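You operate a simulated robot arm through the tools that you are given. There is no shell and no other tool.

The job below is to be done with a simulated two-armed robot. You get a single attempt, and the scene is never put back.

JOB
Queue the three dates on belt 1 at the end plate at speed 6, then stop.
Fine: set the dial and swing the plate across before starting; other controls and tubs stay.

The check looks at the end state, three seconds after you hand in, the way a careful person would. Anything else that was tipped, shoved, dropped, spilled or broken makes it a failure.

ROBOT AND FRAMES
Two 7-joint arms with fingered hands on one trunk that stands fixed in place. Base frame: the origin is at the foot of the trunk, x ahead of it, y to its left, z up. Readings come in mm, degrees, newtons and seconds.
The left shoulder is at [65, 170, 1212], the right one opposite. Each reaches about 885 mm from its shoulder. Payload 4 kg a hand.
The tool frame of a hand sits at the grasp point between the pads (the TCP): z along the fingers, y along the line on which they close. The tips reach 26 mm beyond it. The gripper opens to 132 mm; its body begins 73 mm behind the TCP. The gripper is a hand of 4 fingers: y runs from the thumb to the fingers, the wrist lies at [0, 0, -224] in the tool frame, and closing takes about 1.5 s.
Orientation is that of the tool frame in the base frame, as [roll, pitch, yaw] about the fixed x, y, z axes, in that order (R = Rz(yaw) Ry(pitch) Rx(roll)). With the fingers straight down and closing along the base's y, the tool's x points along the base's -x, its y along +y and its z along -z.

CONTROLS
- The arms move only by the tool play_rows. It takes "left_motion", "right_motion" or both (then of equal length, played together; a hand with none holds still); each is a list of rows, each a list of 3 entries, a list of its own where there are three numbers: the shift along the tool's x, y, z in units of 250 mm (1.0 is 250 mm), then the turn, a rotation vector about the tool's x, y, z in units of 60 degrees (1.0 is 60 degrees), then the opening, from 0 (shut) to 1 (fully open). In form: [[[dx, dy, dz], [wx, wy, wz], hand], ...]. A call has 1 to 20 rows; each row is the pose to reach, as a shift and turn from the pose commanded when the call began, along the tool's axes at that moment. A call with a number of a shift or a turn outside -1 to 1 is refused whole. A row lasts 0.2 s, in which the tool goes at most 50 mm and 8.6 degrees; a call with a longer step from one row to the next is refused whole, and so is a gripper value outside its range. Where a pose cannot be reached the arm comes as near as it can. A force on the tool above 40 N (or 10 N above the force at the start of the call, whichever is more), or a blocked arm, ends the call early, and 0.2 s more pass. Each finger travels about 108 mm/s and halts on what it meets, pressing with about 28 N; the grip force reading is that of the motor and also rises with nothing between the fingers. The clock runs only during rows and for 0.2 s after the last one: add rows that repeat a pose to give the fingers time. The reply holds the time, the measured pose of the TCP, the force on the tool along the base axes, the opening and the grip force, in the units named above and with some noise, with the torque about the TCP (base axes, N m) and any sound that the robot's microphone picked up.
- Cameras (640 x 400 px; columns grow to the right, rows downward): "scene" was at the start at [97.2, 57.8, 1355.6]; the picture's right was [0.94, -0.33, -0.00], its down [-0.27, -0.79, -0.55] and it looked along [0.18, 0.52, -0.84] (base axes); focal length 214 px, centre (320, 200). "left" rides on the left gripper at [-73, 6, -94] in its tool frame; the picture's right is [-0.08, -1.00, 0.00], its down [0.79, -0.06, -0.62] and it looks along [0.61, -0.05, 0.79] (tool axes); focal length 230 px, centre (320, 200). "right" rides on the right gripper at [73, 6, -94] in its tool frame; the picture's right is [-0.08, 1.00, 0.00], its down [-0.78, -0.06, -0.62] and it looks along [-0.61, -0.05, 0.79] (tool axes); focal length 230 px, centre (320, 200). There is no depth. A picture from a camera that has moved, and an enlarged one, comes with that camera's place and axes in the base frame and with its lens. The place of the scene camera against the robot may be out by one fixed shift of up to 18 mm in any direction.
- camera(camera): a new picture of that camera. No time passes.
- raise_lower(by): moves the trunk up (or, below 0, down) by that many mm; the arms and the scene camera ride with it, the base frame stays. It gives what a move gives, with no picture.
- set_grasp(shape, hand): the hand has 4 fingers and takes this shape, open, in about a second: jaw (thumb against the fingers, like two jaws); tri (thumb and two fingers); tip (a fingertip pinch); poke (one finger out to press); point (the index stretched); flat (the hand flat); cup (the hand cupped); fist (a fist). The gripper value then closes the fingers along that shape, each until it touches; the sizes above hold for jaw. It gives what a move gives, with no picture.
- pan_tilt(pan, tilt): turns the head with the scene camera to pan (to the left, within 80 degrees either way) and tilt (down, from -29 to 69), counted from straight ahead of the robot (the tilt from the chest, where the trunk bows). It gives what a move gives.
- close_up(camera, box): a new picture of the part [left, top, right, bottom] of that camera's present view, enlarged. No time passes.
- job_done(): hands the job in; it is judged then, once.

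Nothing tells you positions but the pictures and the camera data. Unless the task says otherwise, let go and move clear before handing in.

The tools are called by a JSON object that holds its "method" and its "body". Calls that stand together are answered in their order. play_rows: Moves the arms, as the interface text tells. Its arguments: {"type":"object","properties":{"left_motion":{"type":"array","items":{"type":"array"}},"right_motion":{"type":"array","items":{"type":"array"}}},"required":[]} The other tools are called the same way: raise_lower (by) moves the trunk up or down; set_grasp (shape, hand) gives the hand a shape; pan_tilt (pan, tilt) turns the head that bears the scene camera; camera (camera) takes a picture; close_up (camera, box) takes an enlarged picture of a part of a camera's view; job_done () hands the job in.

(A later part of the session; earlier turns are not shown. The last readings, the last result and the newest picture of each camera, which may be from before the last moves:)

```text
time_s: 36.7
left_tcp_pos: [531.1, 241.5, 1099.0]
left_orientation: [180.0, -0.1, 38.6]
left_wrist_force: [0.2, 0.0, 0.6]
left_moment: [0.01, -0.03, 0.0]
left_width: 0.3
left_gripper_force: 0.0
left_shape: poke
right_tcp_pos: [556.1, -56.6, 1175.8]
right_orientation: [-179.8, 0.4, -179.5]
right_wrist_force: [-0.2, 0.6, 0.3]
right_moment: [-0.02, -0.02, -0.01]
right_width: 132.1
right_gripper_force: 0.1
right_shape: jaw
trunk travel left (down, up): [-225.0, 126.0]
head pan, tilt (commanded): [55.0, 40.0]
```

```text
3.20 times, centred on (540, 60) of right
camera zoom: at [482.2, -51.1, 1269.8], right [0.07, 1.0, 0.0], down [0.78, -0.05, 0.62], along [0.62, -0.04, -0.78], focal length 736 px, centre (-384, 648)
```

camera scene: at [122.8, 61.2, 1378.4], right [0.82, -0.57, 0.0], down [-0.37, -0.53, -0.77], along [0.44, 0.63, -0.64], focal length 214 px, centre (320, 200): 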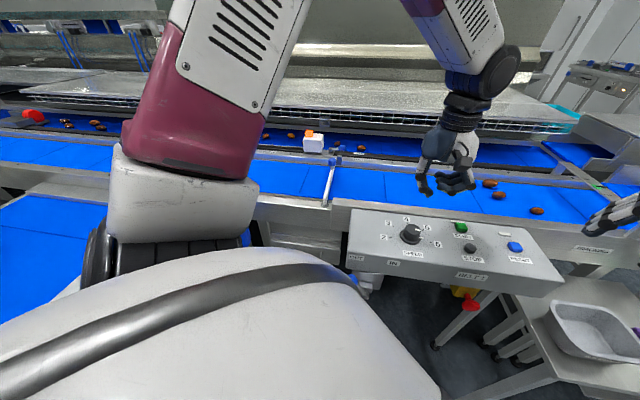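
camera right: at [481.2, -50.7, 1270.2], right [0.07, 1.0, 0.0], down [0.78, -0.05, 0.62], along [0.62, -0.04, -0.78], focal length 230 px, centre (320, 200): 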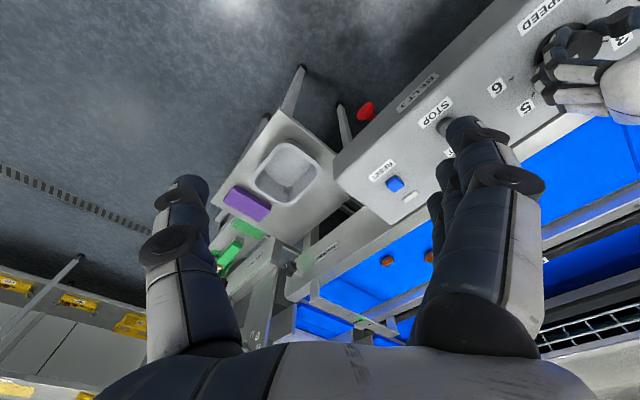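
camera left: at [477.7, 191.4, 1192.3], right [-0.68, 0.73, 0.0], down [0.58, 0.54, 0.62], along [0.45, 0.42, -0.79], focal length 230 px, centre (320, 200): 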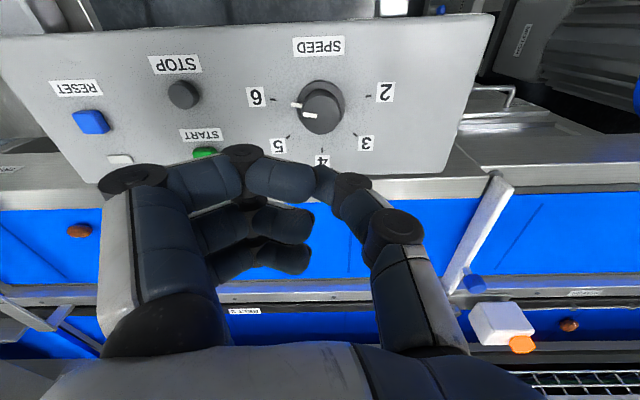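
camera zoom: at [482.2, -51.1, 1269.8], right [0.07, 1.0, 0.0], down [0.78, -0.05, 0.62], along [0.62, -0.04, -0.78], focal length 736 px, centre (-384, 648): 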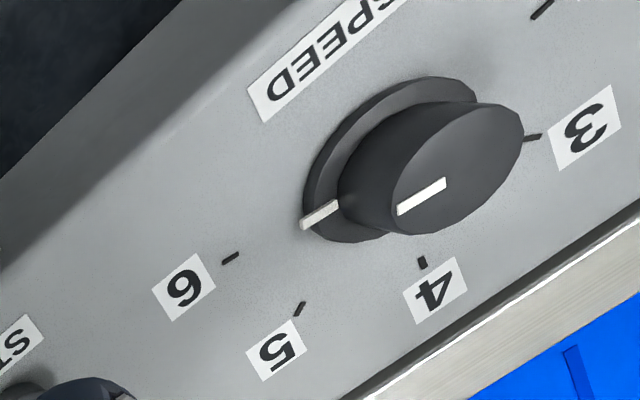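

The fingers look curled rather than one finger out; I'll play a few rows in place at full opening value to see how this shape responds.

{"method": "play_rows", "body": {"left_motion": [[[0, 0, 0], [0, 0, 0], 1], [[0, 0, 0], [0, 0, 0], 1], [[0, 0, 0], [0, 0, 0], 1], [[0, 0, 0], [0, 0, 0], 1], [[0, 0, 0], [0, 0, 0], 1], [[0, 0, 0], [0, 0, 0], 1]]}}

{"method": "camera", "body": {"camera": "left"}}

{"method": "close_up", "body": {"camera": "scene", "box": [400, 110, 500, 200]}}

```text
time_s: 38.1
left_tcp_pos: [531.7, 240.9, 1098.8]
left_orientation: [-180.0, 0.1, 38.6]
left_wrist_force: [-0.4, 0.3, -0.3]
left_moment: [-0.01, 0.05, 0.04]
left_width: 0.0
left_gripper_force: 0.2
left_shape: poke
right_tcp_pos: [556.0, -56.0, 1175.6]
right_orientation: [-179.8, 0.4, -179.5]
right_wrist_force: [-0.2, 0.1, 0.2]
right_moment: [-0.04, 0.02, -0.03]
right_width: 131.9
right_gripper_force: 0.1
right_shape: jaw
trunk travel left (down, up): [-225.0, 126.0]
head pan, tilt (commanded): [55.0, 40.0]
```

```text
taken
camera left: at [477.7, 191.4, 1192.3], right [-0.68, 0.73, 0.0], down [0.58, 0.54, 0.62], along [0.45, 0.42, -0.79], focal length 230 px, centre (320, 200)
```

left: 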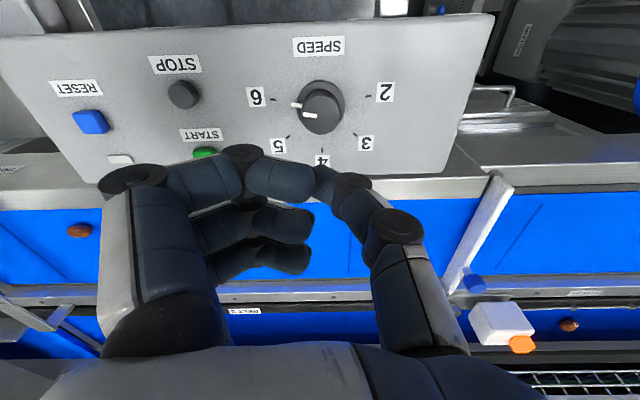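

```text
4.44 times, centred on (450, 155) of scene
camera zoom: at [122.8, 61.2, 1378.4], right [0.82, -0.57, 0.0], down [-0.37, -0.53, -0.77], along [0.44, 0.63, -0.64], focal length 953 px, centre (-258, 400)
```

zoom: 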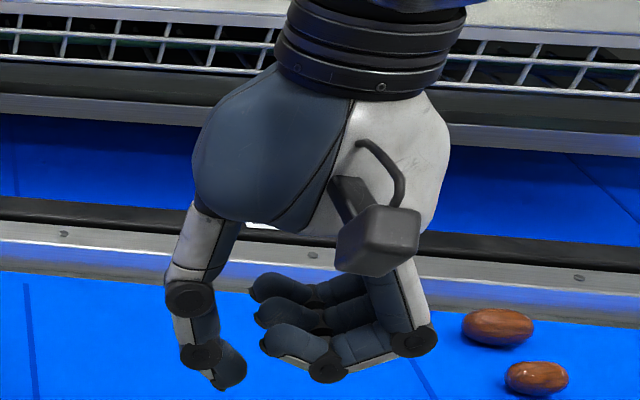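

The thumb is the lowest part in this shape, with the curled fingers close above it. I'll compare with the "point" shape, which should give a cleaner single fingertip.

{"method": "set_grasp", "body": {"hand": "left", "shape": "point"}}

{"method": "camera", "body": {"camera": "left"}}

{"method": "close_up", "body": {"camera": "scene", "box": [400, 110, 500, 200]}}

```text
time_s: 39.0
left_tcp_pos: [533.0, 240.6, 1100.4]
left_orientation: [-180.0, 0.0, 38.5]
left_wrist_force: [-0.7, -0.5, 0.9]
left_moment: [0.04, 0.04, 0.0]
left_width: 125.8
left_gripper_force: 0.0
left_shape: point
right_tcp_pos: [555.5, -56.3, 1175.4]
right_orientation: [-179.8, 0.4, -179.6]
right_wrist_force: [0.3, -0.3, -0.9]
right_moment: [0.02, 0.04, 0.02]
right_width: 131.8
right_gripper_force: 0.0
right_shape: jaw
trunk travel left (down, up): [-225.0, 126.0]
head pan, tilt (commanded): [55.0, 40.0]
```

```text
taken
camera left: at [477.7, 191.4, 1192.3], right [-0.68, 0.73, 0.0], down [0.58, 0.54, 0.62], along [0.45, 0.42, -0.79], focal length 230 px, centre (320, 200)
```

left: 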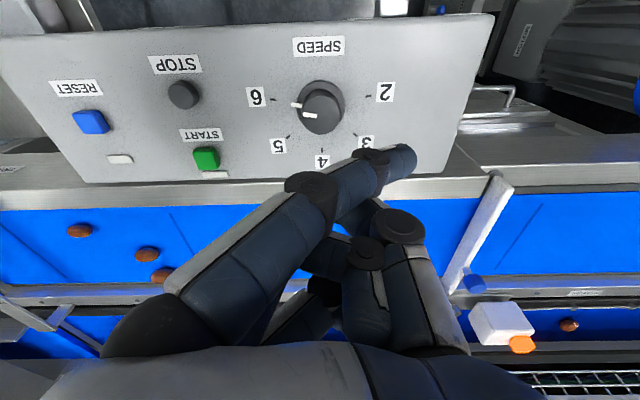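

```text
4.44 times, centred on (450, 155) of scene
camera zoom: at [122.8, 61.2, 1378.4], right [0.82, -0.57, 0.0], down [-0.37, -0.53, -0.77], along [0.44, 0.63, -0.64], focal length 953 px, centre (-258, 400)
```

zoom: 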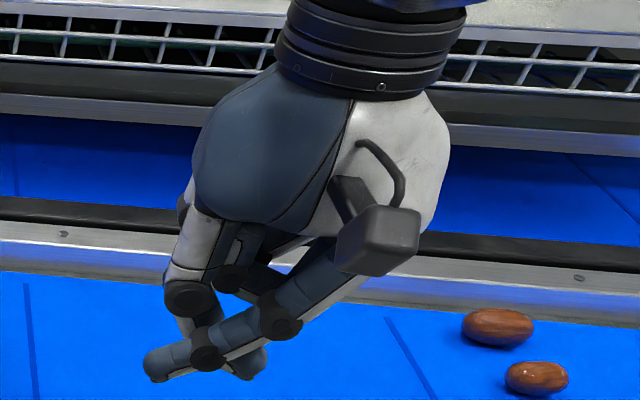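

The pointing finger slants across the hand, which is awkward. I'll check the "tip" pinch shape closed as a compact pressing tip.

{"method": "set_grasp", "body": {"hand": "left", "shape": "tip"}}

{"method": "play_rows", "body": {"left_motion": [[[0, 0, 0], [0, 0, 0], 0.6], [[0, 0, 0], [0, 0, 0], 0.3], [[0, 0, 0], [0, 0, 0], 0], [[0, 0, 0], [0, 0, 0], 0], [[0, 0, 0], [0, 0, 0], 0], [[0, 0, 0], [0, 0, 0], 0], [[0, 0, 0], [0, 0, 0], 0]]}}

{"method": "camera", "body": {"camera": "left"}}

{"method": "close_up", "body": {"camera": "scene", "box": [400, 110, 500, 200]}}

```text
time_s: 39.9
left_tcp_pos: [531.9, 240.8, 1099.0]
left_orientation: [179.9, 0.0, 38.6]
left_wrist_force: [-0.8, 0.2, 0.5]
left_moment: [-0.03, 0.01, -0.03]
left_width: 132.0
left_gripper_force: 0.0
left_shape: tip
right_tcp_pos: [555.6, -55.3, 1177.1]
right_orientation: [-179.9, 0.3, -179.5]
right_wrist_force: [-0.5, 0.0, 0.0]
right_moment: [-0.03, -0.03, -0.01]
right_width: 131.9
right_gripper_force: 0.1
right_shape: jaw
trunk travel left (down, up): [-225.0, 126.0]
head pan, tilt (commanded): [55.0, 40.0]
```

```text
time_s: 41.5
left_tcp_pos: [531.9, 241.0, 1098.8]
left_orientation: [-180.0, 0.0, 38.6]
left_wrist_force: [-1.1, 0.3, -0.5]
left_moment: [0.02, 0.01, 0.01]
left_width: 0.0
left_gripper_force: 27.5
left_shape: tip
right_tcp_pos: [557.1, -56.3, 1176.7]
right_orientation: [-179.9, 0.4, -179.5]
right_wrist_force: [0.7, -0.6, 1.2]
right_moment: [0.01, 0.01, 0.01]
right_width: 131.8
right_gripper_force: 0.1
right_shape: jaw
trunk travel left (down, up): [-225.0, 126.0]
head pan, tilt (commanded): [55.0, 40.0]
```

```text
taken
camera left: at [477.7, 191.4, 1192.3], right [-0.68, 0.73, 0.0], down [0.58, 0.54, 0.62], along [0.45, 0.42, -0.79], focal length 230 px, centre (320, 200)
```

left: 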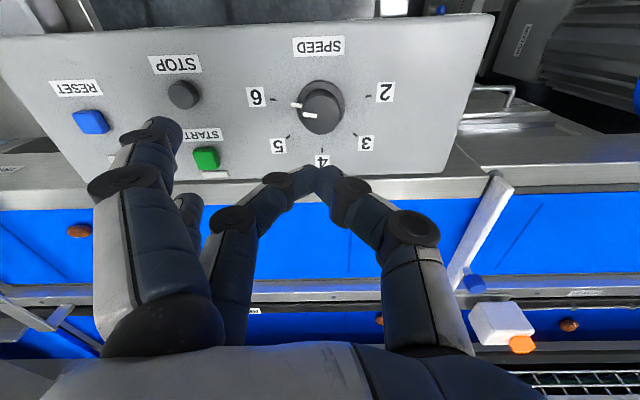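

```text
4.44 times, centred on (450, 155) of scene
camera zoom: at [122.8, 61.2, 1378.4], right [0.82, -0.57, 0.0], down [-0.37, -0.53, -0.77], along [0.44, 0.63, -0.64], focal length 953 px, centre (-258, 400)
```

zoom: 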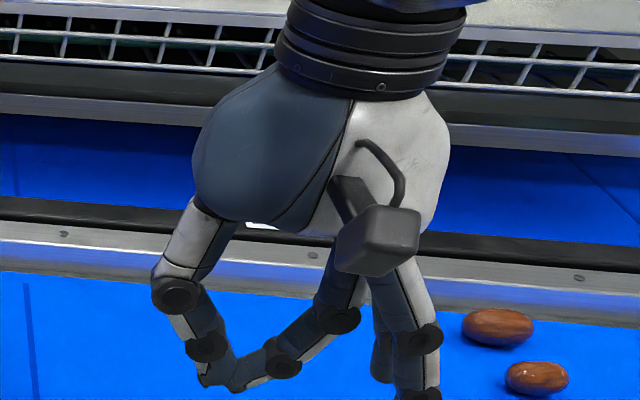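

The "tip" shape leaves other fingers sticking out, so I'll use the ordinary jaw shape closed, whose tips are 26 mm beyond the TCP. I'll move the hand above START at (672, 180) and turn it so the finger row lies along the box.

{"method": "set_grasp", "body": {"hand": "left", "shape": "jaw"}}

{"method": "play_rows", "body": {"left_motion": [[[0.036, 0.068, 0], [0, 0, -0.104], 0.5], [[0.072, 0.135, 0], [0, 0, -0.208], 0], [[0.107, 0.203, 0], [0, 0, -0.312], 0], [[0.143, 0.27, 0], [0, 0, -0.417], 0], [[0.179, 0.338, 0.02], [0, 0, -0.521], 0], [[0.215, 0.405, 0.05], [0, 0, -0.625], 0], [[0.25, 0.473, 0.08], [0, 0, -0.729], 0], [[0.286, 0.54, 0.1], [0, 0, -0.833], 0], [[0.286, 0.54, 0.1], [0, 0, -0.833], 0]]}}

{"method": "camera", "body": {"camera": "left"}}

{"method": "camera", "body": {"camera": "scene"}}

```text
time_s: 42.4
left_tcp_pos: [531.9, 241.2, 1098.9]
left_orientation: [180.0, 0.0, 38.7]
left_wrist_force: [0.1, -0.6, -0.6]
left_moment: [-0.03, 0.01, 0.04]
left_width: 131.8
left_gripper_force: 0.1
left_shape: jaw
right_tcp_pos: [556.0, -56.2, 1175.9]
right_orientation: [-179.8, 0.4, -179.4]
right_wrist_force: [0.5, 0.5, -0.3]
right_moment: [0.0, -0.01, 0.02]
right_width: 131.9
right_gripper_force: 0.0
right_shape: jaw
trunk travel left (down, up): [-225.0, 126.0]
head pan, tilt (commanded): [55.0, 40.0]
```

```text
time_s: 44.4
left_tcp_pos: [672.5, 182.0, 1074.7]
left_orientation: [180.0, 0.0, 88.6]
left_wrist_force: [0.0, -0.3, 0.2]
left_moment: [0.02, -0.03, 0.02]
left_width: 0.2
left_gripper_force: 28.4
left_shape: jaw
right_tcp_pos: [556.6, -56.2, 1176.4]
right_orientation: [-179.8, 0.4, -179.4]
right_wrist_force: [0.7, 0.3, -0.4]
right_moment: [-0.03, -0.01, 0.01]
right_width: 131.8
right_gripper_force: 0.1
right_shape: jaw
trunk travel left (down, up): [-225.0, 126.0]
head pan, tilt (commanded): [55.0, 40.0]
```

```text
taken
camera left: at [674.9, 108.1, 1168.5], right [-1.0, -0.05, 0.0], down [-0.04, 0.79, 0.62], along [-0.03, 0.62, -0.79], focal length 230 px, centre (320, 200)
```

left: 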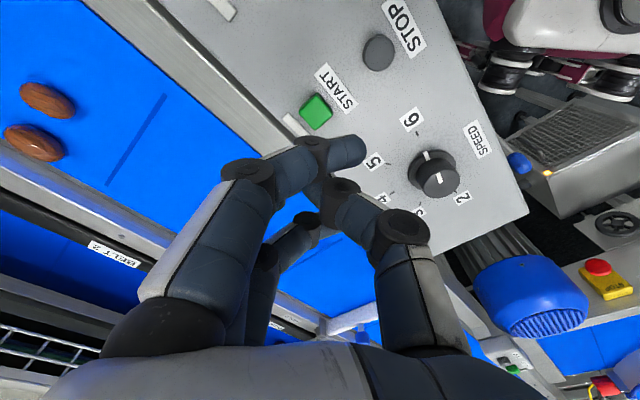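

```text
taken
camera scene: at [122.3, 61.3, 1378.5], right [0.82, -0.57, 0.0], down [-0.37, -0.53, -0.77], along [0.44, 0.63, -0.64], focal length 214 px, centre (320, 200)
```

scene: 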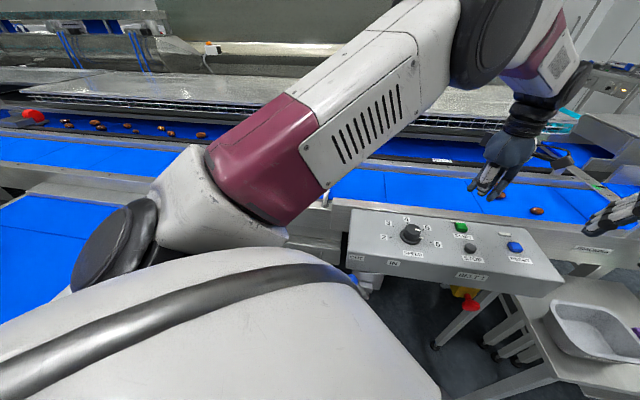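

The forearm now hides the plate from the head camera, so I'd rather press buttons with the right hand and keep the left as a lookout over the plate. I'll move the left hand back there, opening it.

{"method": "play_rows", "body": {"left_motion": [[[0.05, -0.03, -0.1], [0, 0, -0.09], 0.3], [[0.15, -0.08, -0.2], [0, 0, -0.19], 0.6], [[0.28, -0.14, -0.3], [0, 0, -0.29], 1], [[0.41, -0.2, -0.35], [0, 0, -0.39], 1], [[0.54, -0.26, -0.38], [0, 0, -0.49], 1], [[0.67, -0.32, -0.4], [0, 0, -0.59], 1], [[0.8, -0.38, -0.42], [0, 0, -0.69], 1], [[0.9, -0.42, -0.42], [0, 0, -0.767], 1], [[0.9, -0.42, -0.42], [0, 0, -0.767], 1]]}}

{"method": "camera", "body": {"camera": "left"}}

{"method": "camera", "body": {"camera": "scene"}}

```text
time_s: 46.4
left_tcp_pos: [571.0, 408.0, 1180.2]
left_orientation: [-180.0, 0.0, 134.6]
left_wrist_force: [-0.1, -0.3, -0.4]
left_moment: [-0.03, -0.03, 0.0]
left_width: 131.8
left_gripper_force: 0.1
left_shape: jaw
right_tcp_pos: [557.1, -55.8, 1176.0]
right_orientation: [-179.8, 0.4, -179.5]
right_wrist_force: [-0.8, 0.5, -0.5]
right_moment: [-0.04, -0.02, 0.02]
right_width: 131.9
right_gripper_force: 0.0
right_shape: jaw
trunk travel left (down, up): [-225.0, 126.0]
head pan, tilt (commanded): [55.0, 40.0]
```

```text
taken
camera left: at [627.3, 360.6, 1273.5], right [-0.66, -0.76, 0.0], down [-0.6, 0.52, 0.62], along [-0.47, 0.4, -0.79], focal length 230 px, centre (320, 200)
```

left: 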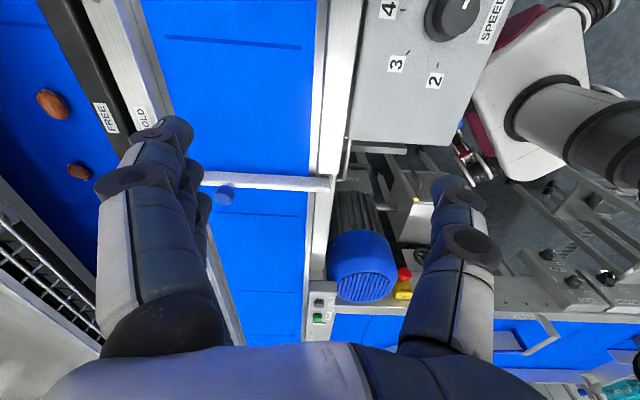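

```text
taken
camera scene: at [122.8, 61.0, 1378.4], right [0.82, -0.57, 0.0], down [-0.37, -0.53, -0.77], along [0.44, 0.63, -0.64], focal length 214 px, centre (320, 200)
```

scene: 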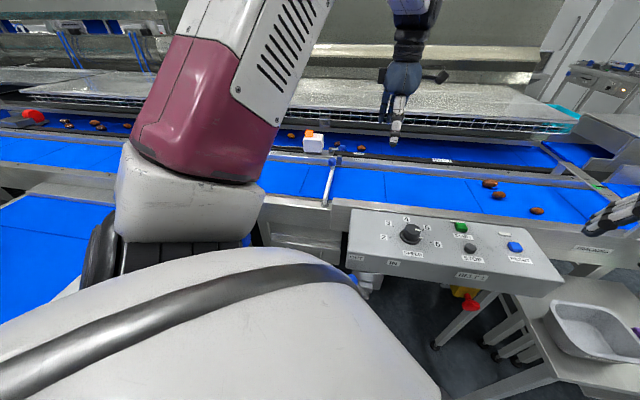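

Both the plate and the dates are visible now. I'll test the right arm's reach toward START, staying at z ≈ 1100, with the hand closing as it goes.

{"method": "play_rows", "body": {"right_motion": [[[-0.05, 0.12, 0], [0, 0, 0], 0.5], [[-0.11, 0.25, 0.05], [0, 0, 0], 0], [[-0.18, 0.38, 0.1], [0, 0, 0], 0], [[-0.25, 0.51, 0.15], [0, 0, 0], 0], [[-0.32, 0.64, 0.2], [0, 0, 0], 0], [[-0.37, 0.76, 0.25], [0, 0, 0], 0], [[-0.42, 0.86, 0.3], [0, 0, 0], 0], [[-0.46, 0.944, 0.32], [0, 0, 0], 0], [[-0.46, 0.944, 0.32], [0, 0, 0], 0]]}}

{"method": "camera", "body": {"camera": "right"}}

{"method": "camera", "body": {"camera": "scene"}}

```text
time_s: 48.6
left_tcp_pos: [573.3, 407.4, 1180.7]
left_orientation: [-179.9, -0.1, 134.6]
left_wrist_force: [1.2, -0.3, -0.4]
left_moment: [-0.02, 0.01, -0.01]
left_width: 131.5
left_gripper_force: 0.1
left_shape: jaw
right_tcp_pos: [648.4, 51.0, 1111.7]
right_orientation: [178.3, 0.1, 174.1]
right_wrist_force: [-0.4, -0.4, -0.3]
right_moment: [0.02, 0.02, 0.01]
right_width: 0.0
right_gripper_force: 28.1
right_shape: jaw
right hand out of reach, approached as far as the arm can: row 5, 6, 7, 8, 9
trunk travel left (down, up): [-225.0, 126.0]
head pan, tilt (commanded): [55.0, 40.0]
stopped in row 9 (right hand): the arm was blocked; the commanded pose is now the measured one
```

```text
taken
camera right: at [575.1, 61.7, 1206.0], right [0.18, 0.98, 0.03], down [0.77, -0.16, 0.62], along [0.61, -0.09, -0.79], focal length 230 px, centre (320, 200)
```

right: 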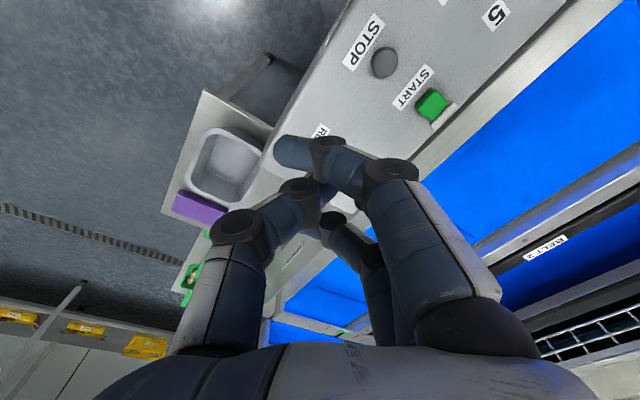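

```text
taken
camera scene: at [122.7, 60.6, 1378.5], right [0.82, -0.57, 0.0], down [-0.37, -0.53, -0.77], along [0.44, 0.63, -0.64], focal length 214 px, centre (320, 200)
```

scene: 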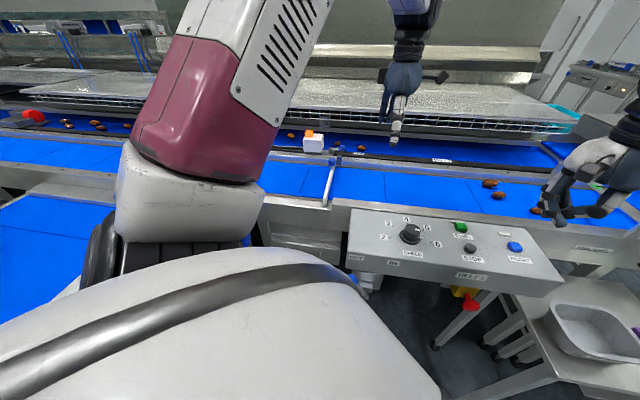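

The right arm can't reach the buttons, so the left arm must press them and I'll withdraw the right one. The START cap is at (672, 180) with its top at z ≈ 936; the left hand goes there now.

{"method": "play_rows", "body": {"right_motion": [[[0.08, -0.12, -0.07], [0.007, 0, -0.025], 0], [[0.16, -0.24, -0.14], [0.014, 0, -0.05], 0], [[0.24, -0.36, -0.21], [0.021, 0, -0.075], 0], [[0.316, -0.479, -0.272], [0.028, 0, -0.098], 0.5], [[0.316, -0.479, -0.272], [0.028, 0, -0.098], 1]]}}

{"method": "set_grasp", "body": {"hand": "left", "shape": "poke"}}

{"method": "camera", "body": {"camera": "left"}}

```text
time_s: 49.8
left_tcp_pos: [574.0, 408.8, 1178.5]
left_orientation: [180.0, -0.1, 134.5]
left_wrist_force: [0.3, 0.1, -1.5]
left_moment: [-0.01, 0.05, 0.02]
left_width: 131.7
left_gripper_force: 0.1
left_shape: jaw
right_tcp_pos: [555.2, -58.0, 1176.6]
right_orientation: [-179.8, 0.0, -179.7]
right_wrist_force: [-0.3, 0.0, -0.3]
right_moment: [-0.03, 0.01, -0.04]
right_width: 82.6
right_gripper_force: 0.0
right_shape: jaw
trunk travel left (down, up): [-225.0, 126.0]
head pan, tilt (commanded): [55.0, 40.0]
```

```text
time_s: 50.7
left_tcp_pos: [572.7, 407.6, 1179.7]
left_orientation: [179.9, 0.0, 134.7]
left_wrist_force: [-0.4, -0.3, -0.7]
left_moment: [0.01, -0.01, -0.02]
left_width: 0.0
left_gripper_force: 0.1
left_shape: poke
right_tcp_pos: [554.8, -57.8, 1177.5]
right_orientation: [-179.9, 0.1, -179.7]
right_wrist_force: [-0.5, -1.4, -0.1]
right_moment: [0.0, 0.0, 0.02]
right_width: 132.0
right_gripper_force: 0.0
right_shape: jaw
trunk travel left (down, up): [-225.0, 126.0]
head pan, tilt (commanded): [55.0, 40.0]
```

```text
taken
camera left: at [627.5, 360.4, 1273.4], right [-0.66, -0.75, 0.0], down [-0.59, 0.52, 0.62], along [-0.46, 0.4, -0.79], focal length 230 px, centre (320, 200)
```

left: 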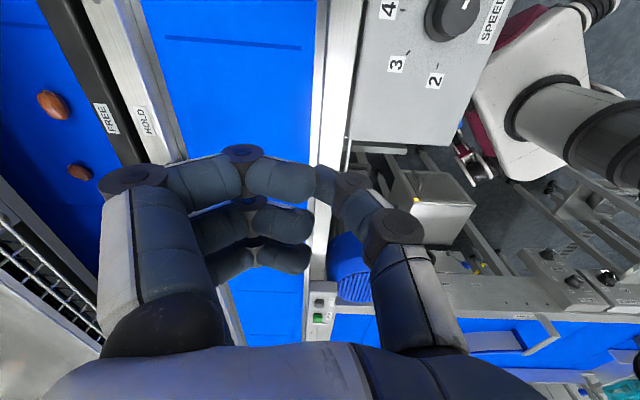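

Right arm is clear and the left hand is in poke shape. I'll bring it to just above START.

{"method": "play_rows", "body": {"left_motion": [[[-0.14, -0.05, 0.03], [0, 0, 0], 1], [[-0.28, -0.11, 0.08], [0, 0, 0], 1], [[-0.42, -0.16, 0.14], [0, 0, 0], 1], [[-0.56, -0.22, 0.22], [0, 0, 0], 1], [[-0.69, -0.27, 0.32], [0, 0, 0], 1], [[-0.81, -0.315, 0.43], [0, 0, 0], 1], [[-0.88, -0.34, 0.54], [0, 0, 0], 1], [[-0.926, -0.358, 0.64], [0, 0, 0], 1], [[-0.926, -0.358, 0.68], [0, 0, 0], 1], [[-0.926, -0.358, 0.68], [0, 0, 0], 1]]}}

{"method": "camera", "body": {"camera": "left"}}

{"method": "camera", "body": {"camera": "scene"}}

{"method": "camera", "body": {"camera": "right"}}

```text
time_s: 52.9
left_tcp_pos: [670.8, 180.9, 1010.5]
left_orientation: [-180.0, 0.0, 134.6]
left_wrist_force: [-0.3, 0.0, 0.2]
left_moment: [0.01, -0.02, 0.0]
left_width: 0.0
left_gripper_force: 0.1
left_shape: poke
right_tcp_pos: [555.0, -58.5, 1177.8]
right_orientation: [-179.7, 0.1, -179.7]
right_wrist_force: [-0.1, 0.2, -0.4]
right_moment: [0.01, 0.02, -0.02]
right_width: 131.9
right_gripper_force: 0.1
right_shape: jaw
trunk travel left (down, up): [-225.0, 126.0]
head pan, tilt (commanded): [55.0, 40.0]
```

```text
taken
camera left: at [726.0, 133.0, 1103.1], right [-0.66, -0.75, 0.0], down [-0.59, 0.52, 0.62], along [-0.46, 0.4, -0.79], focal length 230 px, centre (320, 200)
```

left: 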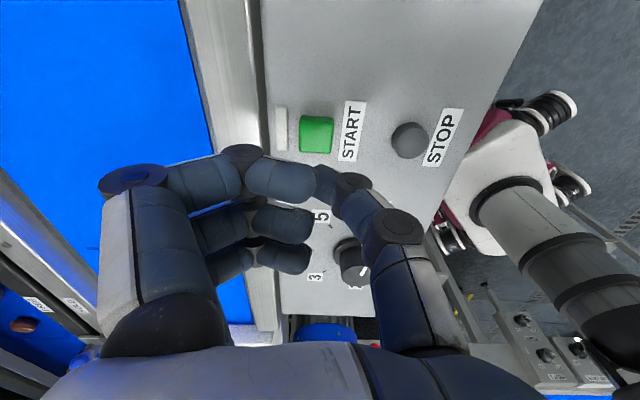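

```text
taken
camera scene: at [122.8, 61.2, 1378.4], right [0.82, -0.57, 0.0], down [-0.37, -0.53, -0.77], along [0.44, 0.63, -0.64], focal length 214 px, centre (320, 200)
```

scene: 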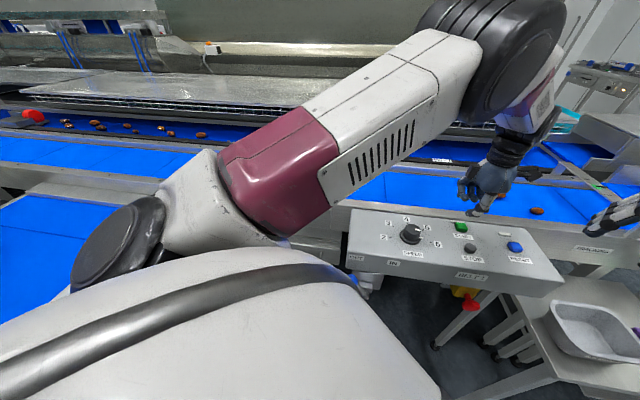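

```text
taken
camera right: at [481.4, -52.2, 1270.9], right [0.07, 1.0, 0.0], down [0.78, -0.06, 0.62], along [0.62, -0.05, -0.79], focal length 230 px, centre (320, 200)
```

right: 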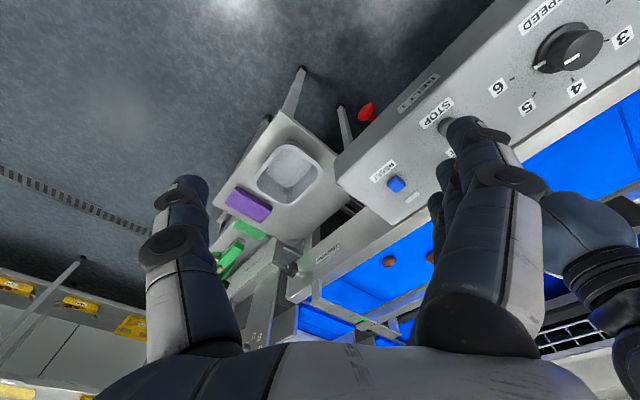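

START lies about 4 mm from the tool axis. I'll check the fingertip's position over the button in a scene close-up before descending.

{"method": "close_up", "body": {"camera": "scene", "box": [435, 170, 515, 260]}}

{"method": "close_up", "body": {"camera": "left", "box": [250, 90, 470, 270]}}

```text
4.44 times, centred on (475, 215) of scene
camera zoom: at [122.8, 61.2, 1378.4], right [0.82, -0.57, 0.0], down [-0.37, -0.53, -0.77], along [0.44, 0.63, -0.64], focal length 953 px, centre (-369, 133)
```

zoom: 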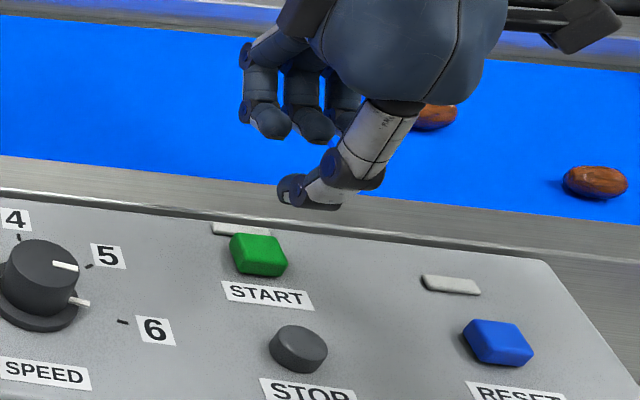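

```text
2.22 times, centred on (360, 180) of left
camera zoom: at [726.0, 133.0, 1103.1], right [-0.66, -0.75, 0.0], down [-0.59, 0.52, 0.62], along [-0.46, 0.4, -0.79], focal length 511 px, centre (231, 244)
```

zoom: 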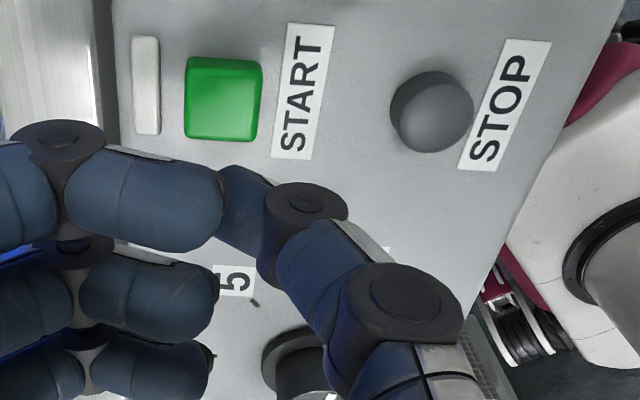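

The thumb tip is over START's centre within a few mm. I'll descend to just above the button.

{"method": "play_rows", "body": {"left_motion": [[[0, 0, 0.06], [0, 0, 0], 1], [[0, 0, 0.12], [0, 0, 0], 1], [[0, 0, 0.165], [0, 0, 0], 1], [[0, 0, 0.165], [0, 0, 0], 1]]}}

{"method": "close_up", "body": {"camera": "scene", "box": [435, 170, 515, 260]}}

{"method": "close_up", "body": {"camera": "left", "box": [250, 90, 470, 270]}}

```text
time_s: 53.9
left_tcp_pos: [671.3, 181.8, 969.1]
left_orientation: [179.9, 0.0, 134.5]
left_wrist_force: [-0.2, 0.3, 0.7]
left_moment: [0.02, 0.0, 0.01]
left_width: 0.2
left_gripper_force: 0.1
left_shape: poke
right_tcp_pos: [555.2, -58.5, 1177.5]
right_orientation: [-179.8, 0.0, -179.8]
right_wrist_force: [-0.5, -0.4, 0.9]
right_moment: [-0.04, 0.0, 0.0]
right_width: 131.6
right_gripper_force: 0.1
right_shape: jaw
trunk travel left (down, up): [-225.0, 126.0]
head pan, tilt (commanded): [55.0, 40.0]
```

```text
4.44 times, centred on (475, 215) of scene
camera zoom: at [122.6, 61.2, 1378.5], right [0.82, -0.57, 0.0], down [-0.37, -0.53, -0.77], along [0.44, 0.63, -0.64], focal length 953 px, centre (-369, 133)
```

zoom: 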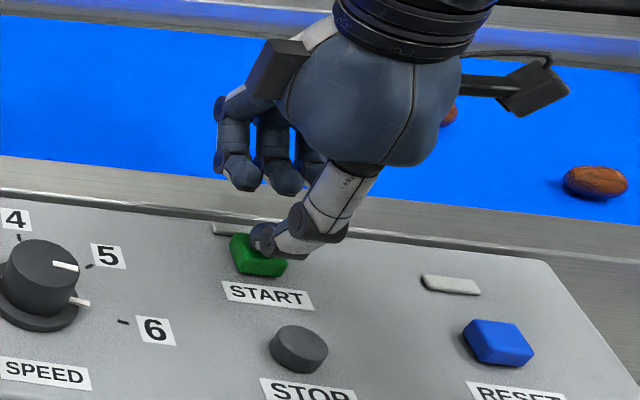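

```text
2.22 times, centred on (360, 180) of left
camera zoom: at [726.2, 132.8, 1062.0], right [-0.66, -0.75, 0.0], down [-0.59, 0.52, 0.62], along [-0.46, 0.4, -0.79], focal length 511 px, centre (231, 244)
```

zoom: 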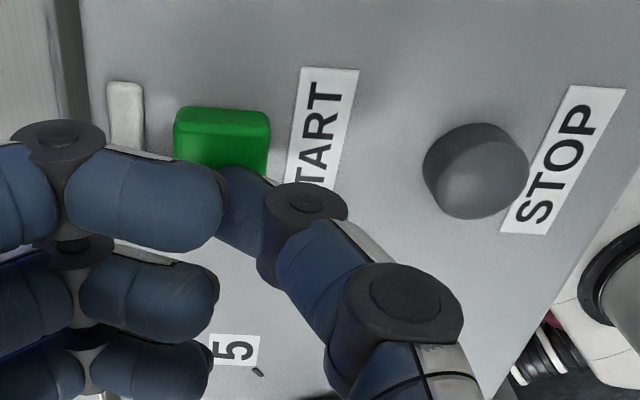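

The tip is about 10 mm above START, slightly off; I'll shift 4 mm and press down in small steps.

{"method": "play_rows", "body": {"left_motion": [[[-0.016, 0.008, 0], [0, 0, 0], 1], [[-0.016, 0.008, 0.012], [0, 0, 0], 1], [[-0.016, 0.008, 0.024], [0, 0, 0], 1], [[-0.016, 0.008, 0.032], [0, 0, 0], 1], [[-0.016, 0.008, 0.04], [0, 0, 0], 1]]}}

{"method": "close_up", "body": {"camera": "scene", "box": [435, 170, 515, 260]}}

{"method": "close_up", "body": {"camera": "left", "box": [250, 90, 470, 270]}}

```text
time_s: 55.1
left_tcp_pos: [676.2, 178.2, 961.6]
left_orientation: [179.8, 0.2, 134.5]
left_wrist_force: [-1.4, -1.1, 13.0]
left_moment: [0.03, 0.13, 0.02]
left_width: 0.0
left_gripper_force: 0.1
left_shape: poke
right_tcp_pos: [553.6, -58.8, 1177.8]
right_orientation: [-179.9, 0.2, -179.8]
right_wrist_force: [-0.2, 0.3, 0.6]
right_moment: [-0.02, -0.02, 0.01]
right_width: 131.8
right_gripper_force: 0.1
right_shape: jaw
trunk travel left (down, up): [-225.0, 126.0]
head pan, tilt (commanded): [55.0, 40.0]
heard: click
```

```text
4.44 times, centred on (475, 215) of scene
camera zoom: at [121.1, 60.8, 1378.8], right [0.82, -0.57, 0.0], down [-0.37, -0.53, -0.77], along [0.44, 0.63, -0.64], focal length 953 px, centre (-369, 133)
```

zoom: 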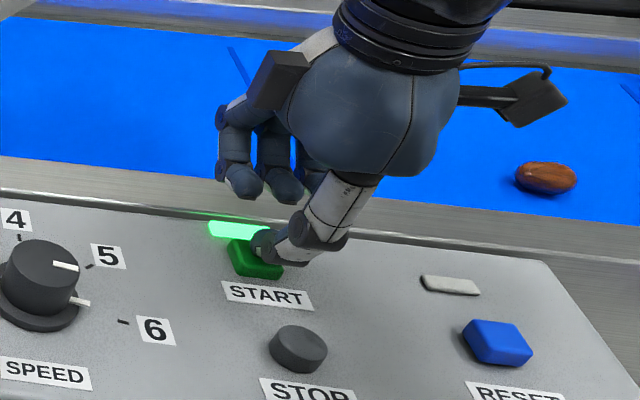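

```text
2.22 times, centred on (360, 180) of left
camera zoom: at [729.7, 130.9, 1055.0], right [-0.66, -0.75, 0.0], down [-0.6, 0.52, 0.61], along [-0.46, 0.41, -0.79], focal length 511 px, centre (231, 244)
```

zoom: 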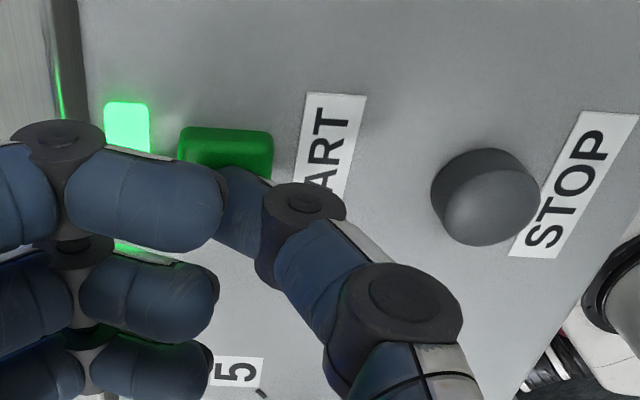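

START clicked, its lamp is lit and the belt is running. I'll lift off and check the dates' progress.

{"method": "play_rows", "body": {"left_motion": [[[0, 0, -0.08], [0, 0, 0], 1], [[0, 0, -0.22], [0, 0, 0], 1], [[0.1, 0.02, -0.36], [0, 0, 0], 1]]}}

{"method": "camera", "body": {"camera": "scene"}}

{"method": "camera", "body": {"camera": "left"}}

```text
time_s: 55.9
left_tcp_pos: [661.1, 200.9, 1049.6]
left_orientation: [180.0, 0.1, 134.6]
left_wrist_force: [-1.0, 0.4, 1.1]
left_moment: [-0.02, -0.05, 0.0]
left_width: 0.1
left_gripper_force: 0.1
left_shape: poke
right_tcp_pos: [554.6, -58.5, 1178.7]
right_orientation: [-179.8, 0.2, -179.7]
right_wrist_force: [-0.5, 0.6, 0.3]
right_moment: [-0.02, 0.02, 0.01]
right_width: 132.0
right_gripper_force: 0.1
right_shape: jaw
trunk travel left (down, up): [-225.0, 126.0]
head pan, tilt (commanded): [55.0, 40.0]
```

```text
taken
camera scene: at [121.5, 61.7, 1378.6], right [0.82, -0.57, 0.0], down [-0.37, -0.53, -0.77], along [0.44, 0.63, -0.64], focal length 214 px, centre (320, 200)
```

scene: 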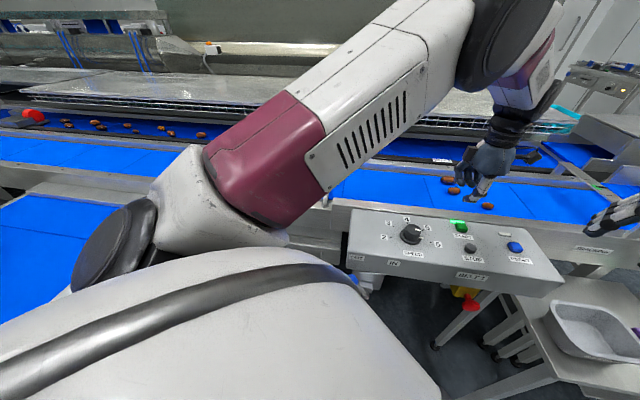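

```text
taken
camera left: at [715.2, 152.8, 1143.0], right [-0.66, -0.75, 0.0], down [-0.59, 0.52, 0.62], along [-0.46, 0.4, -0.79], focal length 230 px, centre (320, 200)
```

left: 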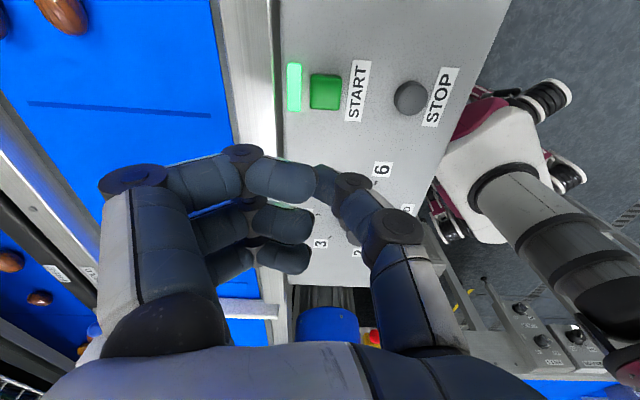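

Belt speed is about 150 mm/s, so the dates should reach the plate in roughly 3–4 s. I'll move to the lookout pose so the head camera can see the plate.

{"method": "play_rows", "body": {"left_motion": [[[0.12, 0.046, -0.075], [0, 0, 0], 1], [[0.24, 0.093, -0.15], [0, 0, 0], 1], [[0.36, 0.139, -0.224], [0, 0, 0], 1], [[0.48, 0.186, -0.3], [0, 0, 0], 1], [[0.6, 0.232, -0.373], [0, 0, 0], 1], [[0.72, 0.28, -0.448], [0, 0, 0], 1], [[0.842, 0.325, -0.522], [0, 0, 0], 1]]}}

{"method": "camera", "body": {"camera": "scene"}}

{"method": "close_up", "body": {"camera": "scene", "box": [290, 140, 470, 230]}}

```text
time_s: 57.5
left_tcp_pos: [571.5, 407.6, 1179.4]
left_orientation: [-180.0, 0.1, 134.6]
left_wrist_force: [0.3, -0.5, 0.7]
left_moment: [0.01, -0.06, 0.01]
left_width: 0.2
left_gripper_force: 0.1
left_shape: poke
right_tcp_pos: [556.0, -58.3, 1177.3]
right_orientation: [-179.8, 0.1, -179.9]
right_wrist_force: [0.2, 0.1, -0.5]
right_moment: [0.01, -0.01, -0.03]
right_width: 131.9
right_gripper_force: 0.1
right_shape: jaw
trunk travel left (down, up): [-225.0, 126.0]
head pan, tilt (commanded): [55.0, 40.0]
```

```text
taken
camera scene: at [122.2, 61.8, 1378.5], right [0.82, -0.57, 0.0], down [-0.37, -0.53, -0.77], along [0.44, 0.63, -0.64], focal length 214 px, centre (320, 200)
```

scene: 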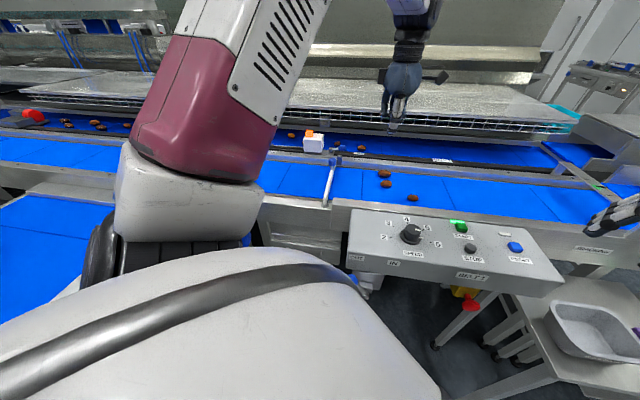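

```text
3.56 times, centred on (380, 185) of scene
camera zoom: at [122.2, 61.8, 1378.5], right [0.82, -0.57, 0.0], down [-0.37, -0.53, -0.77], along [0.44, 0.63, -0.64], focal length 763 px, centre (107, 253)
```

zoom: 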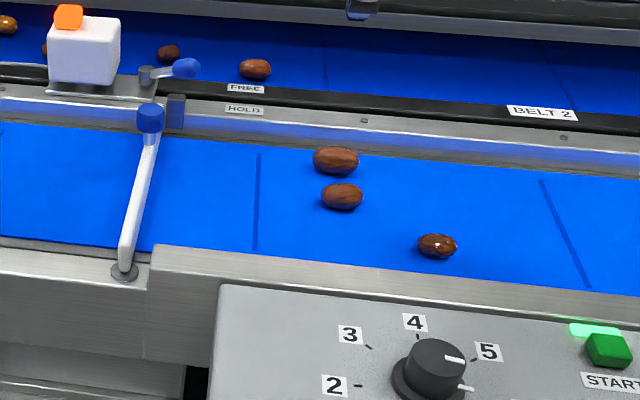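

The dates are about 1–2 s from the plate. I'll wait in place.

{"method": "play_rows", "body": {"left_motion": [[[0, 0, 0], [0, 0, 0], 1], [[0, 0, 0], [0, 0, 0], 1], [[0, 0, 0], [0, 0, 0], 1], [[0, 0, 0], [0, 0, 0], 1]]}}

{"method": "close_up", "body": {"camera": "scene", "box": [290, 140, 470, 230]}}

```text
time_s: 58.5
left_tcp_pos: [572.9, 409.0, 1179.6]
left_orientation: [-180.0, 0.0, 134.5]
left_wrist_force: [-0.4, 0.1, 0.3]
left_moment: [0.01, 0.0, -0.02]
left_width: 0.1
left_gripper_force: 0.1
left_shape: poke
right_tcp_pos: [554.7, -57.9, 1176.5]
right_orientation: [-179.8, 0.0, -179.8]
right_wrist_force: [0.0, -0.2, 0.6]
right_moment: [-0.04, 0.0, 0.0]
right_width: 131.9
right_gripper_force: 0.1
right_shape: jaw
trunk travel left (down, up): [-225.0, 126.0]
head pan, tilt (commanded): [55.0, 40.0]
```

```text
3.56 times, centred on (380, 185) of scene
camera zoom: at [122.8, 61.1, 1378.4], right [0.82, -0.57, 0.0], down [-0.37, -0.53, -0.77], along [0.44, 0.63, -0.64], focal length 763 px, centre (107, 253)
```

zoom: 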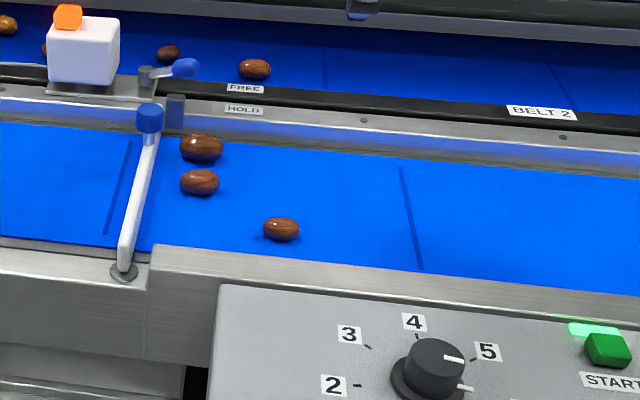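

Two dates are nearly at the plate, the third about a second behind. I'll wait one more second and check that the plate holds.

{"method": "play_rows", "body": {"left_motion": [[[0, 0, 0], [0, 0, 0], 1], [[0, 0, 0], [0, 0, 0], 1], [[0, 0, 0], [0, 0, 0], 1], [[0, 0, 0], [0, 0, 0], 1]]}}

{"method": "close_up", "body": {"camera": "scene", "box": [290, 140, 470, 230]}}

```text
time_s: 59.5
left_tcp_pos: [570.8, 408.0, 1179.5]
left_orientation: [180.0, 0.0, 134.7]
left_wrist_force: [-0.3, 0.0, 0.2]
left_moment: [0.01, -0.01, 0.02]
left_width: 0.0
left_gripper_force: 0.1
left_shape: poke
right_tcp_pos: [554.9, -59.4, 1176.2]
right_orientation: [-179.8, 0.0, -179.8]
right_wrist_force: [0.4, -0.1, 0.6]
right_moment: [-0.02, -0.01, 0.0]
right_width: 131.9
right_gripper_force: 0.1
right_shape: jaw
trunk travel left (down, up): [-225.0, 126.0]
head pan, tilt (commanded): [55.0, 40.0]
```

```text
3.56 times, centred on (380, 185) of scene
camera zoom: at [122.8, 61.2, 1378.4], right [0.82, -0.57, 0.0], down [-0.37, -0.53, -0.77], along [0.44, 0.63, -0.64], focal length 763 px, centre (107, 253)
```

zoom: 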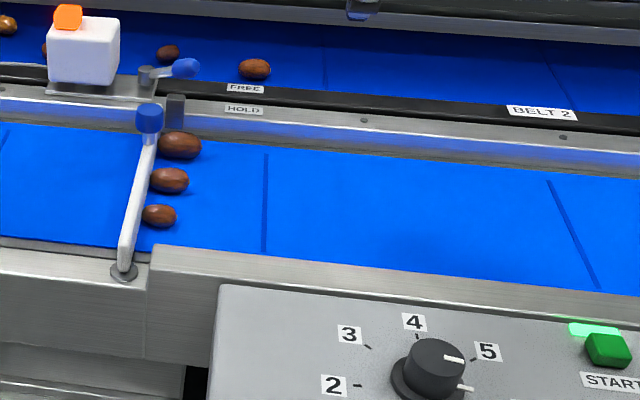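

All three dates are against the plate. I'll go to STOP now.

{"method": "play_rows", "body": {"left_motion": [[[-0.105, -0.072, 0.03], [0, 0, 0], 1], [[-0.209, -0.144, 0.07], [0, 0, 0], 1], [[-0.314, -0.215, 0.12], [0, 0, 0], 1], [[-0.419, -0.287, 0.18], [0, 0, 0], 1], [[-0.523, -0.359, 0.26], [0, 0, 0], 1], [[-0.628, -0.431, 0.36], [0, 0, 0], 1], [[-0.733, -0.502, 0.48], [0, 0, 0], 1], [[-0.837, -0.574, 0.61], [0, 0, 0], 1], [[-0.942, -0.646, 0.72], [0, 0, 0], 1]]}}

{"method": "close_up", "body": {"camera": "left", "box": [200, 70, 440, 250]}}

{"method": "close_up", "body": {"camera": "scene", "box": [425, 190, 525, 270]}}

```text
time_s: 61.5
left_tcp_pos: [623.3, 124.2, 998.2]
left_orientation: [179.9, -0.1, 134.6]
left_wrist_force: [-0.3, -0.4, -0.3]
left_moment: [0.02, 0.05, 0.02]
left_width: 0.0
left_gripper_force: 0.0
left_shape: poke
right_tcp_pos: [555.6, -59.1, 1176.7]
right_orientation: [-179.9, 0.1, -179.8]
right_wrist_force: [0.0, 0.1, 0.5]
right_moment: [-0.01, 0.01, 0.01]
right_width: 132.0
right_gripper_force: 0.1
right_shape: jaw
trunk travel left (down, up): [-225.0, 126.0]
head pan, tilt (commanded): [55.0, 40.0]
```

```text
2.22 times, centred on (320, 160) of left
camera zoom: at [677.5, 76.6, 1091.8], right [-0.66, -0.75, 0.0], down [-0.59, 0.52, 0.62], along [-0.46, 0.41, -0.79], focal length 511 px, centre (320, 289)
```

zoom: 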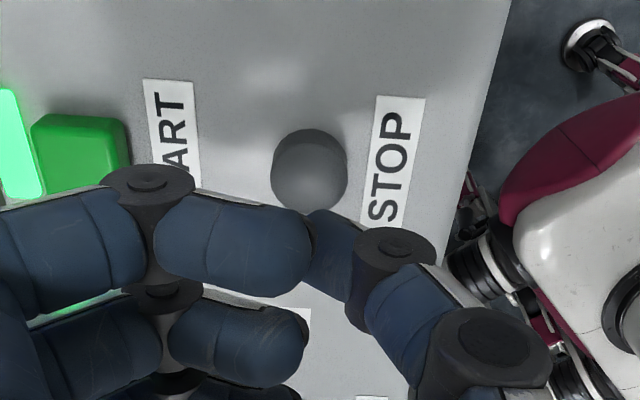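

```text
5.00 times, centred on (475, 230) of scene
camera zoom: at [123.4, 60.8, 1378.4], right [0.82, -0.57, 0.0], down [-0.37, -0.53, -0.77], along [0.44, 0.63, -0.64], focal length 1072 px, centre (-455, 50)
```

zoom: 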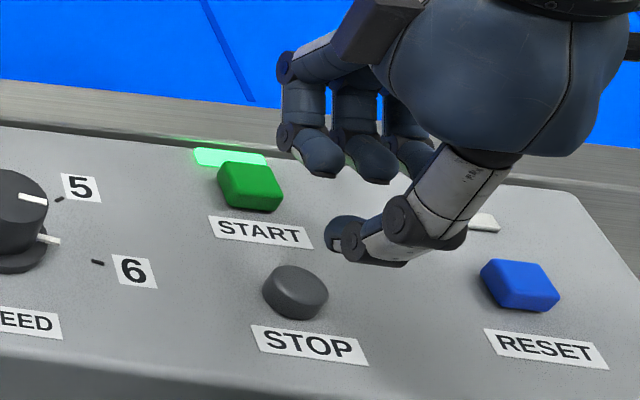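

The tip needs about 3 mm of correction to sit over STOP. I'll align and press in small steps.

{"method": "play_rows", "body": {"left_motion": [[[0.013, 0.012, 0.06], [0, 0, 0], 1], [[0.013, 0.012, 0.11], [0, 0, 0], 1], [[0.013, 0.012, 0.136], [0, 0, 0], 1], [[0.013, 0.012, 0.148], [0, 0, 0], 1], [[0.013, 0.012, 0.156], [0, 0, 0], 1], [[0.013, 0.012, 0.162], [0, 0, 0], 1]]}}

{"method": "close_up", "body": {"camera": "left", "box": [200, 70, 440, 250]}}

{"method": "close_up", "body": {"camera": "scene", "box": [425, 190, 525, 270]}}

```text
time_s: 62.9
left_tcp_pos: [620.7, 129.7, 960.9]
left_orientation: [179.8, 0.3, 134.5]
left_wrist_force: [-3.2, -3.1, 17.8]
left_moment: [0.03, 0.1, 0.02]
left_width: 0.0
left_gripper_force: 0.1
left_shape: poke
right_tcp_pos: [553.1, -58.3, 1178.5]
right_orientation: [-179.9, 0.2, -179.8]
right_wrist_force: [0.2, -0.5, -0.2]
right_moment: [0.01, -0.03, 0.01]
right_width: 131.8
right_gripper_force: 0.1
right_shape: jaw
trunk travel left (down, up): [-225.0, 126.0]
head pan, tilt (commanded): [55.0, 40.0]
heard: click
```

```text
2.22 times, centred on (320, 160) of left
camera zoom: at [675.9, 81.9, 1054.9], right [-0.66, -0.75, 0.0], down [-0.6, 0.52, 0.61], along [-0.46, 0.4, -0.79], focal length 511 px, centre (320, 289)
```

zoom: 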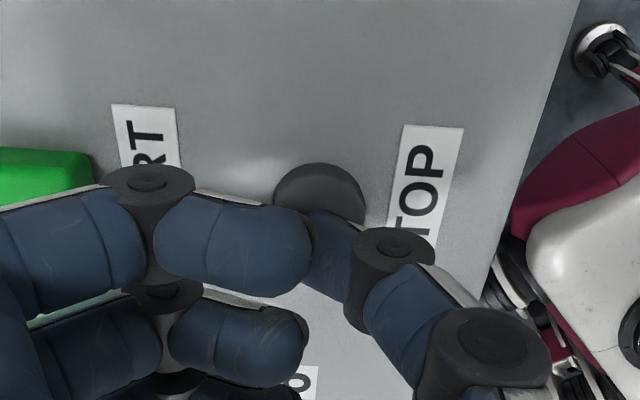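

```text
5.00 times, centred on (475, 230) of scene
camera zoom: at [120.7, 60.6, 1378.9], right [0.82, -0.57, 0.0], down [-0.37, -0.53, -0.77], along [0.44, 0.63, -0.64], focal length 1072 px, centre (-455, 50)
```

zoom: 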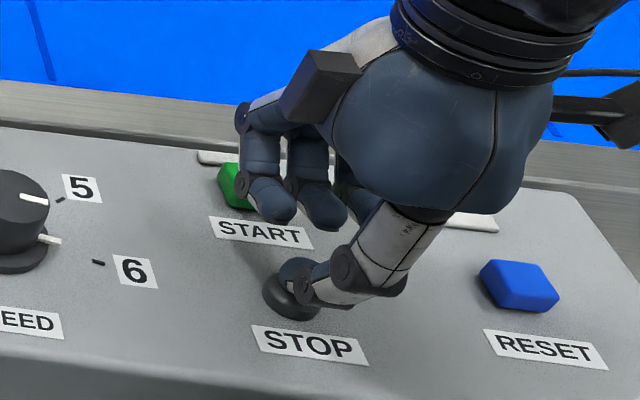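

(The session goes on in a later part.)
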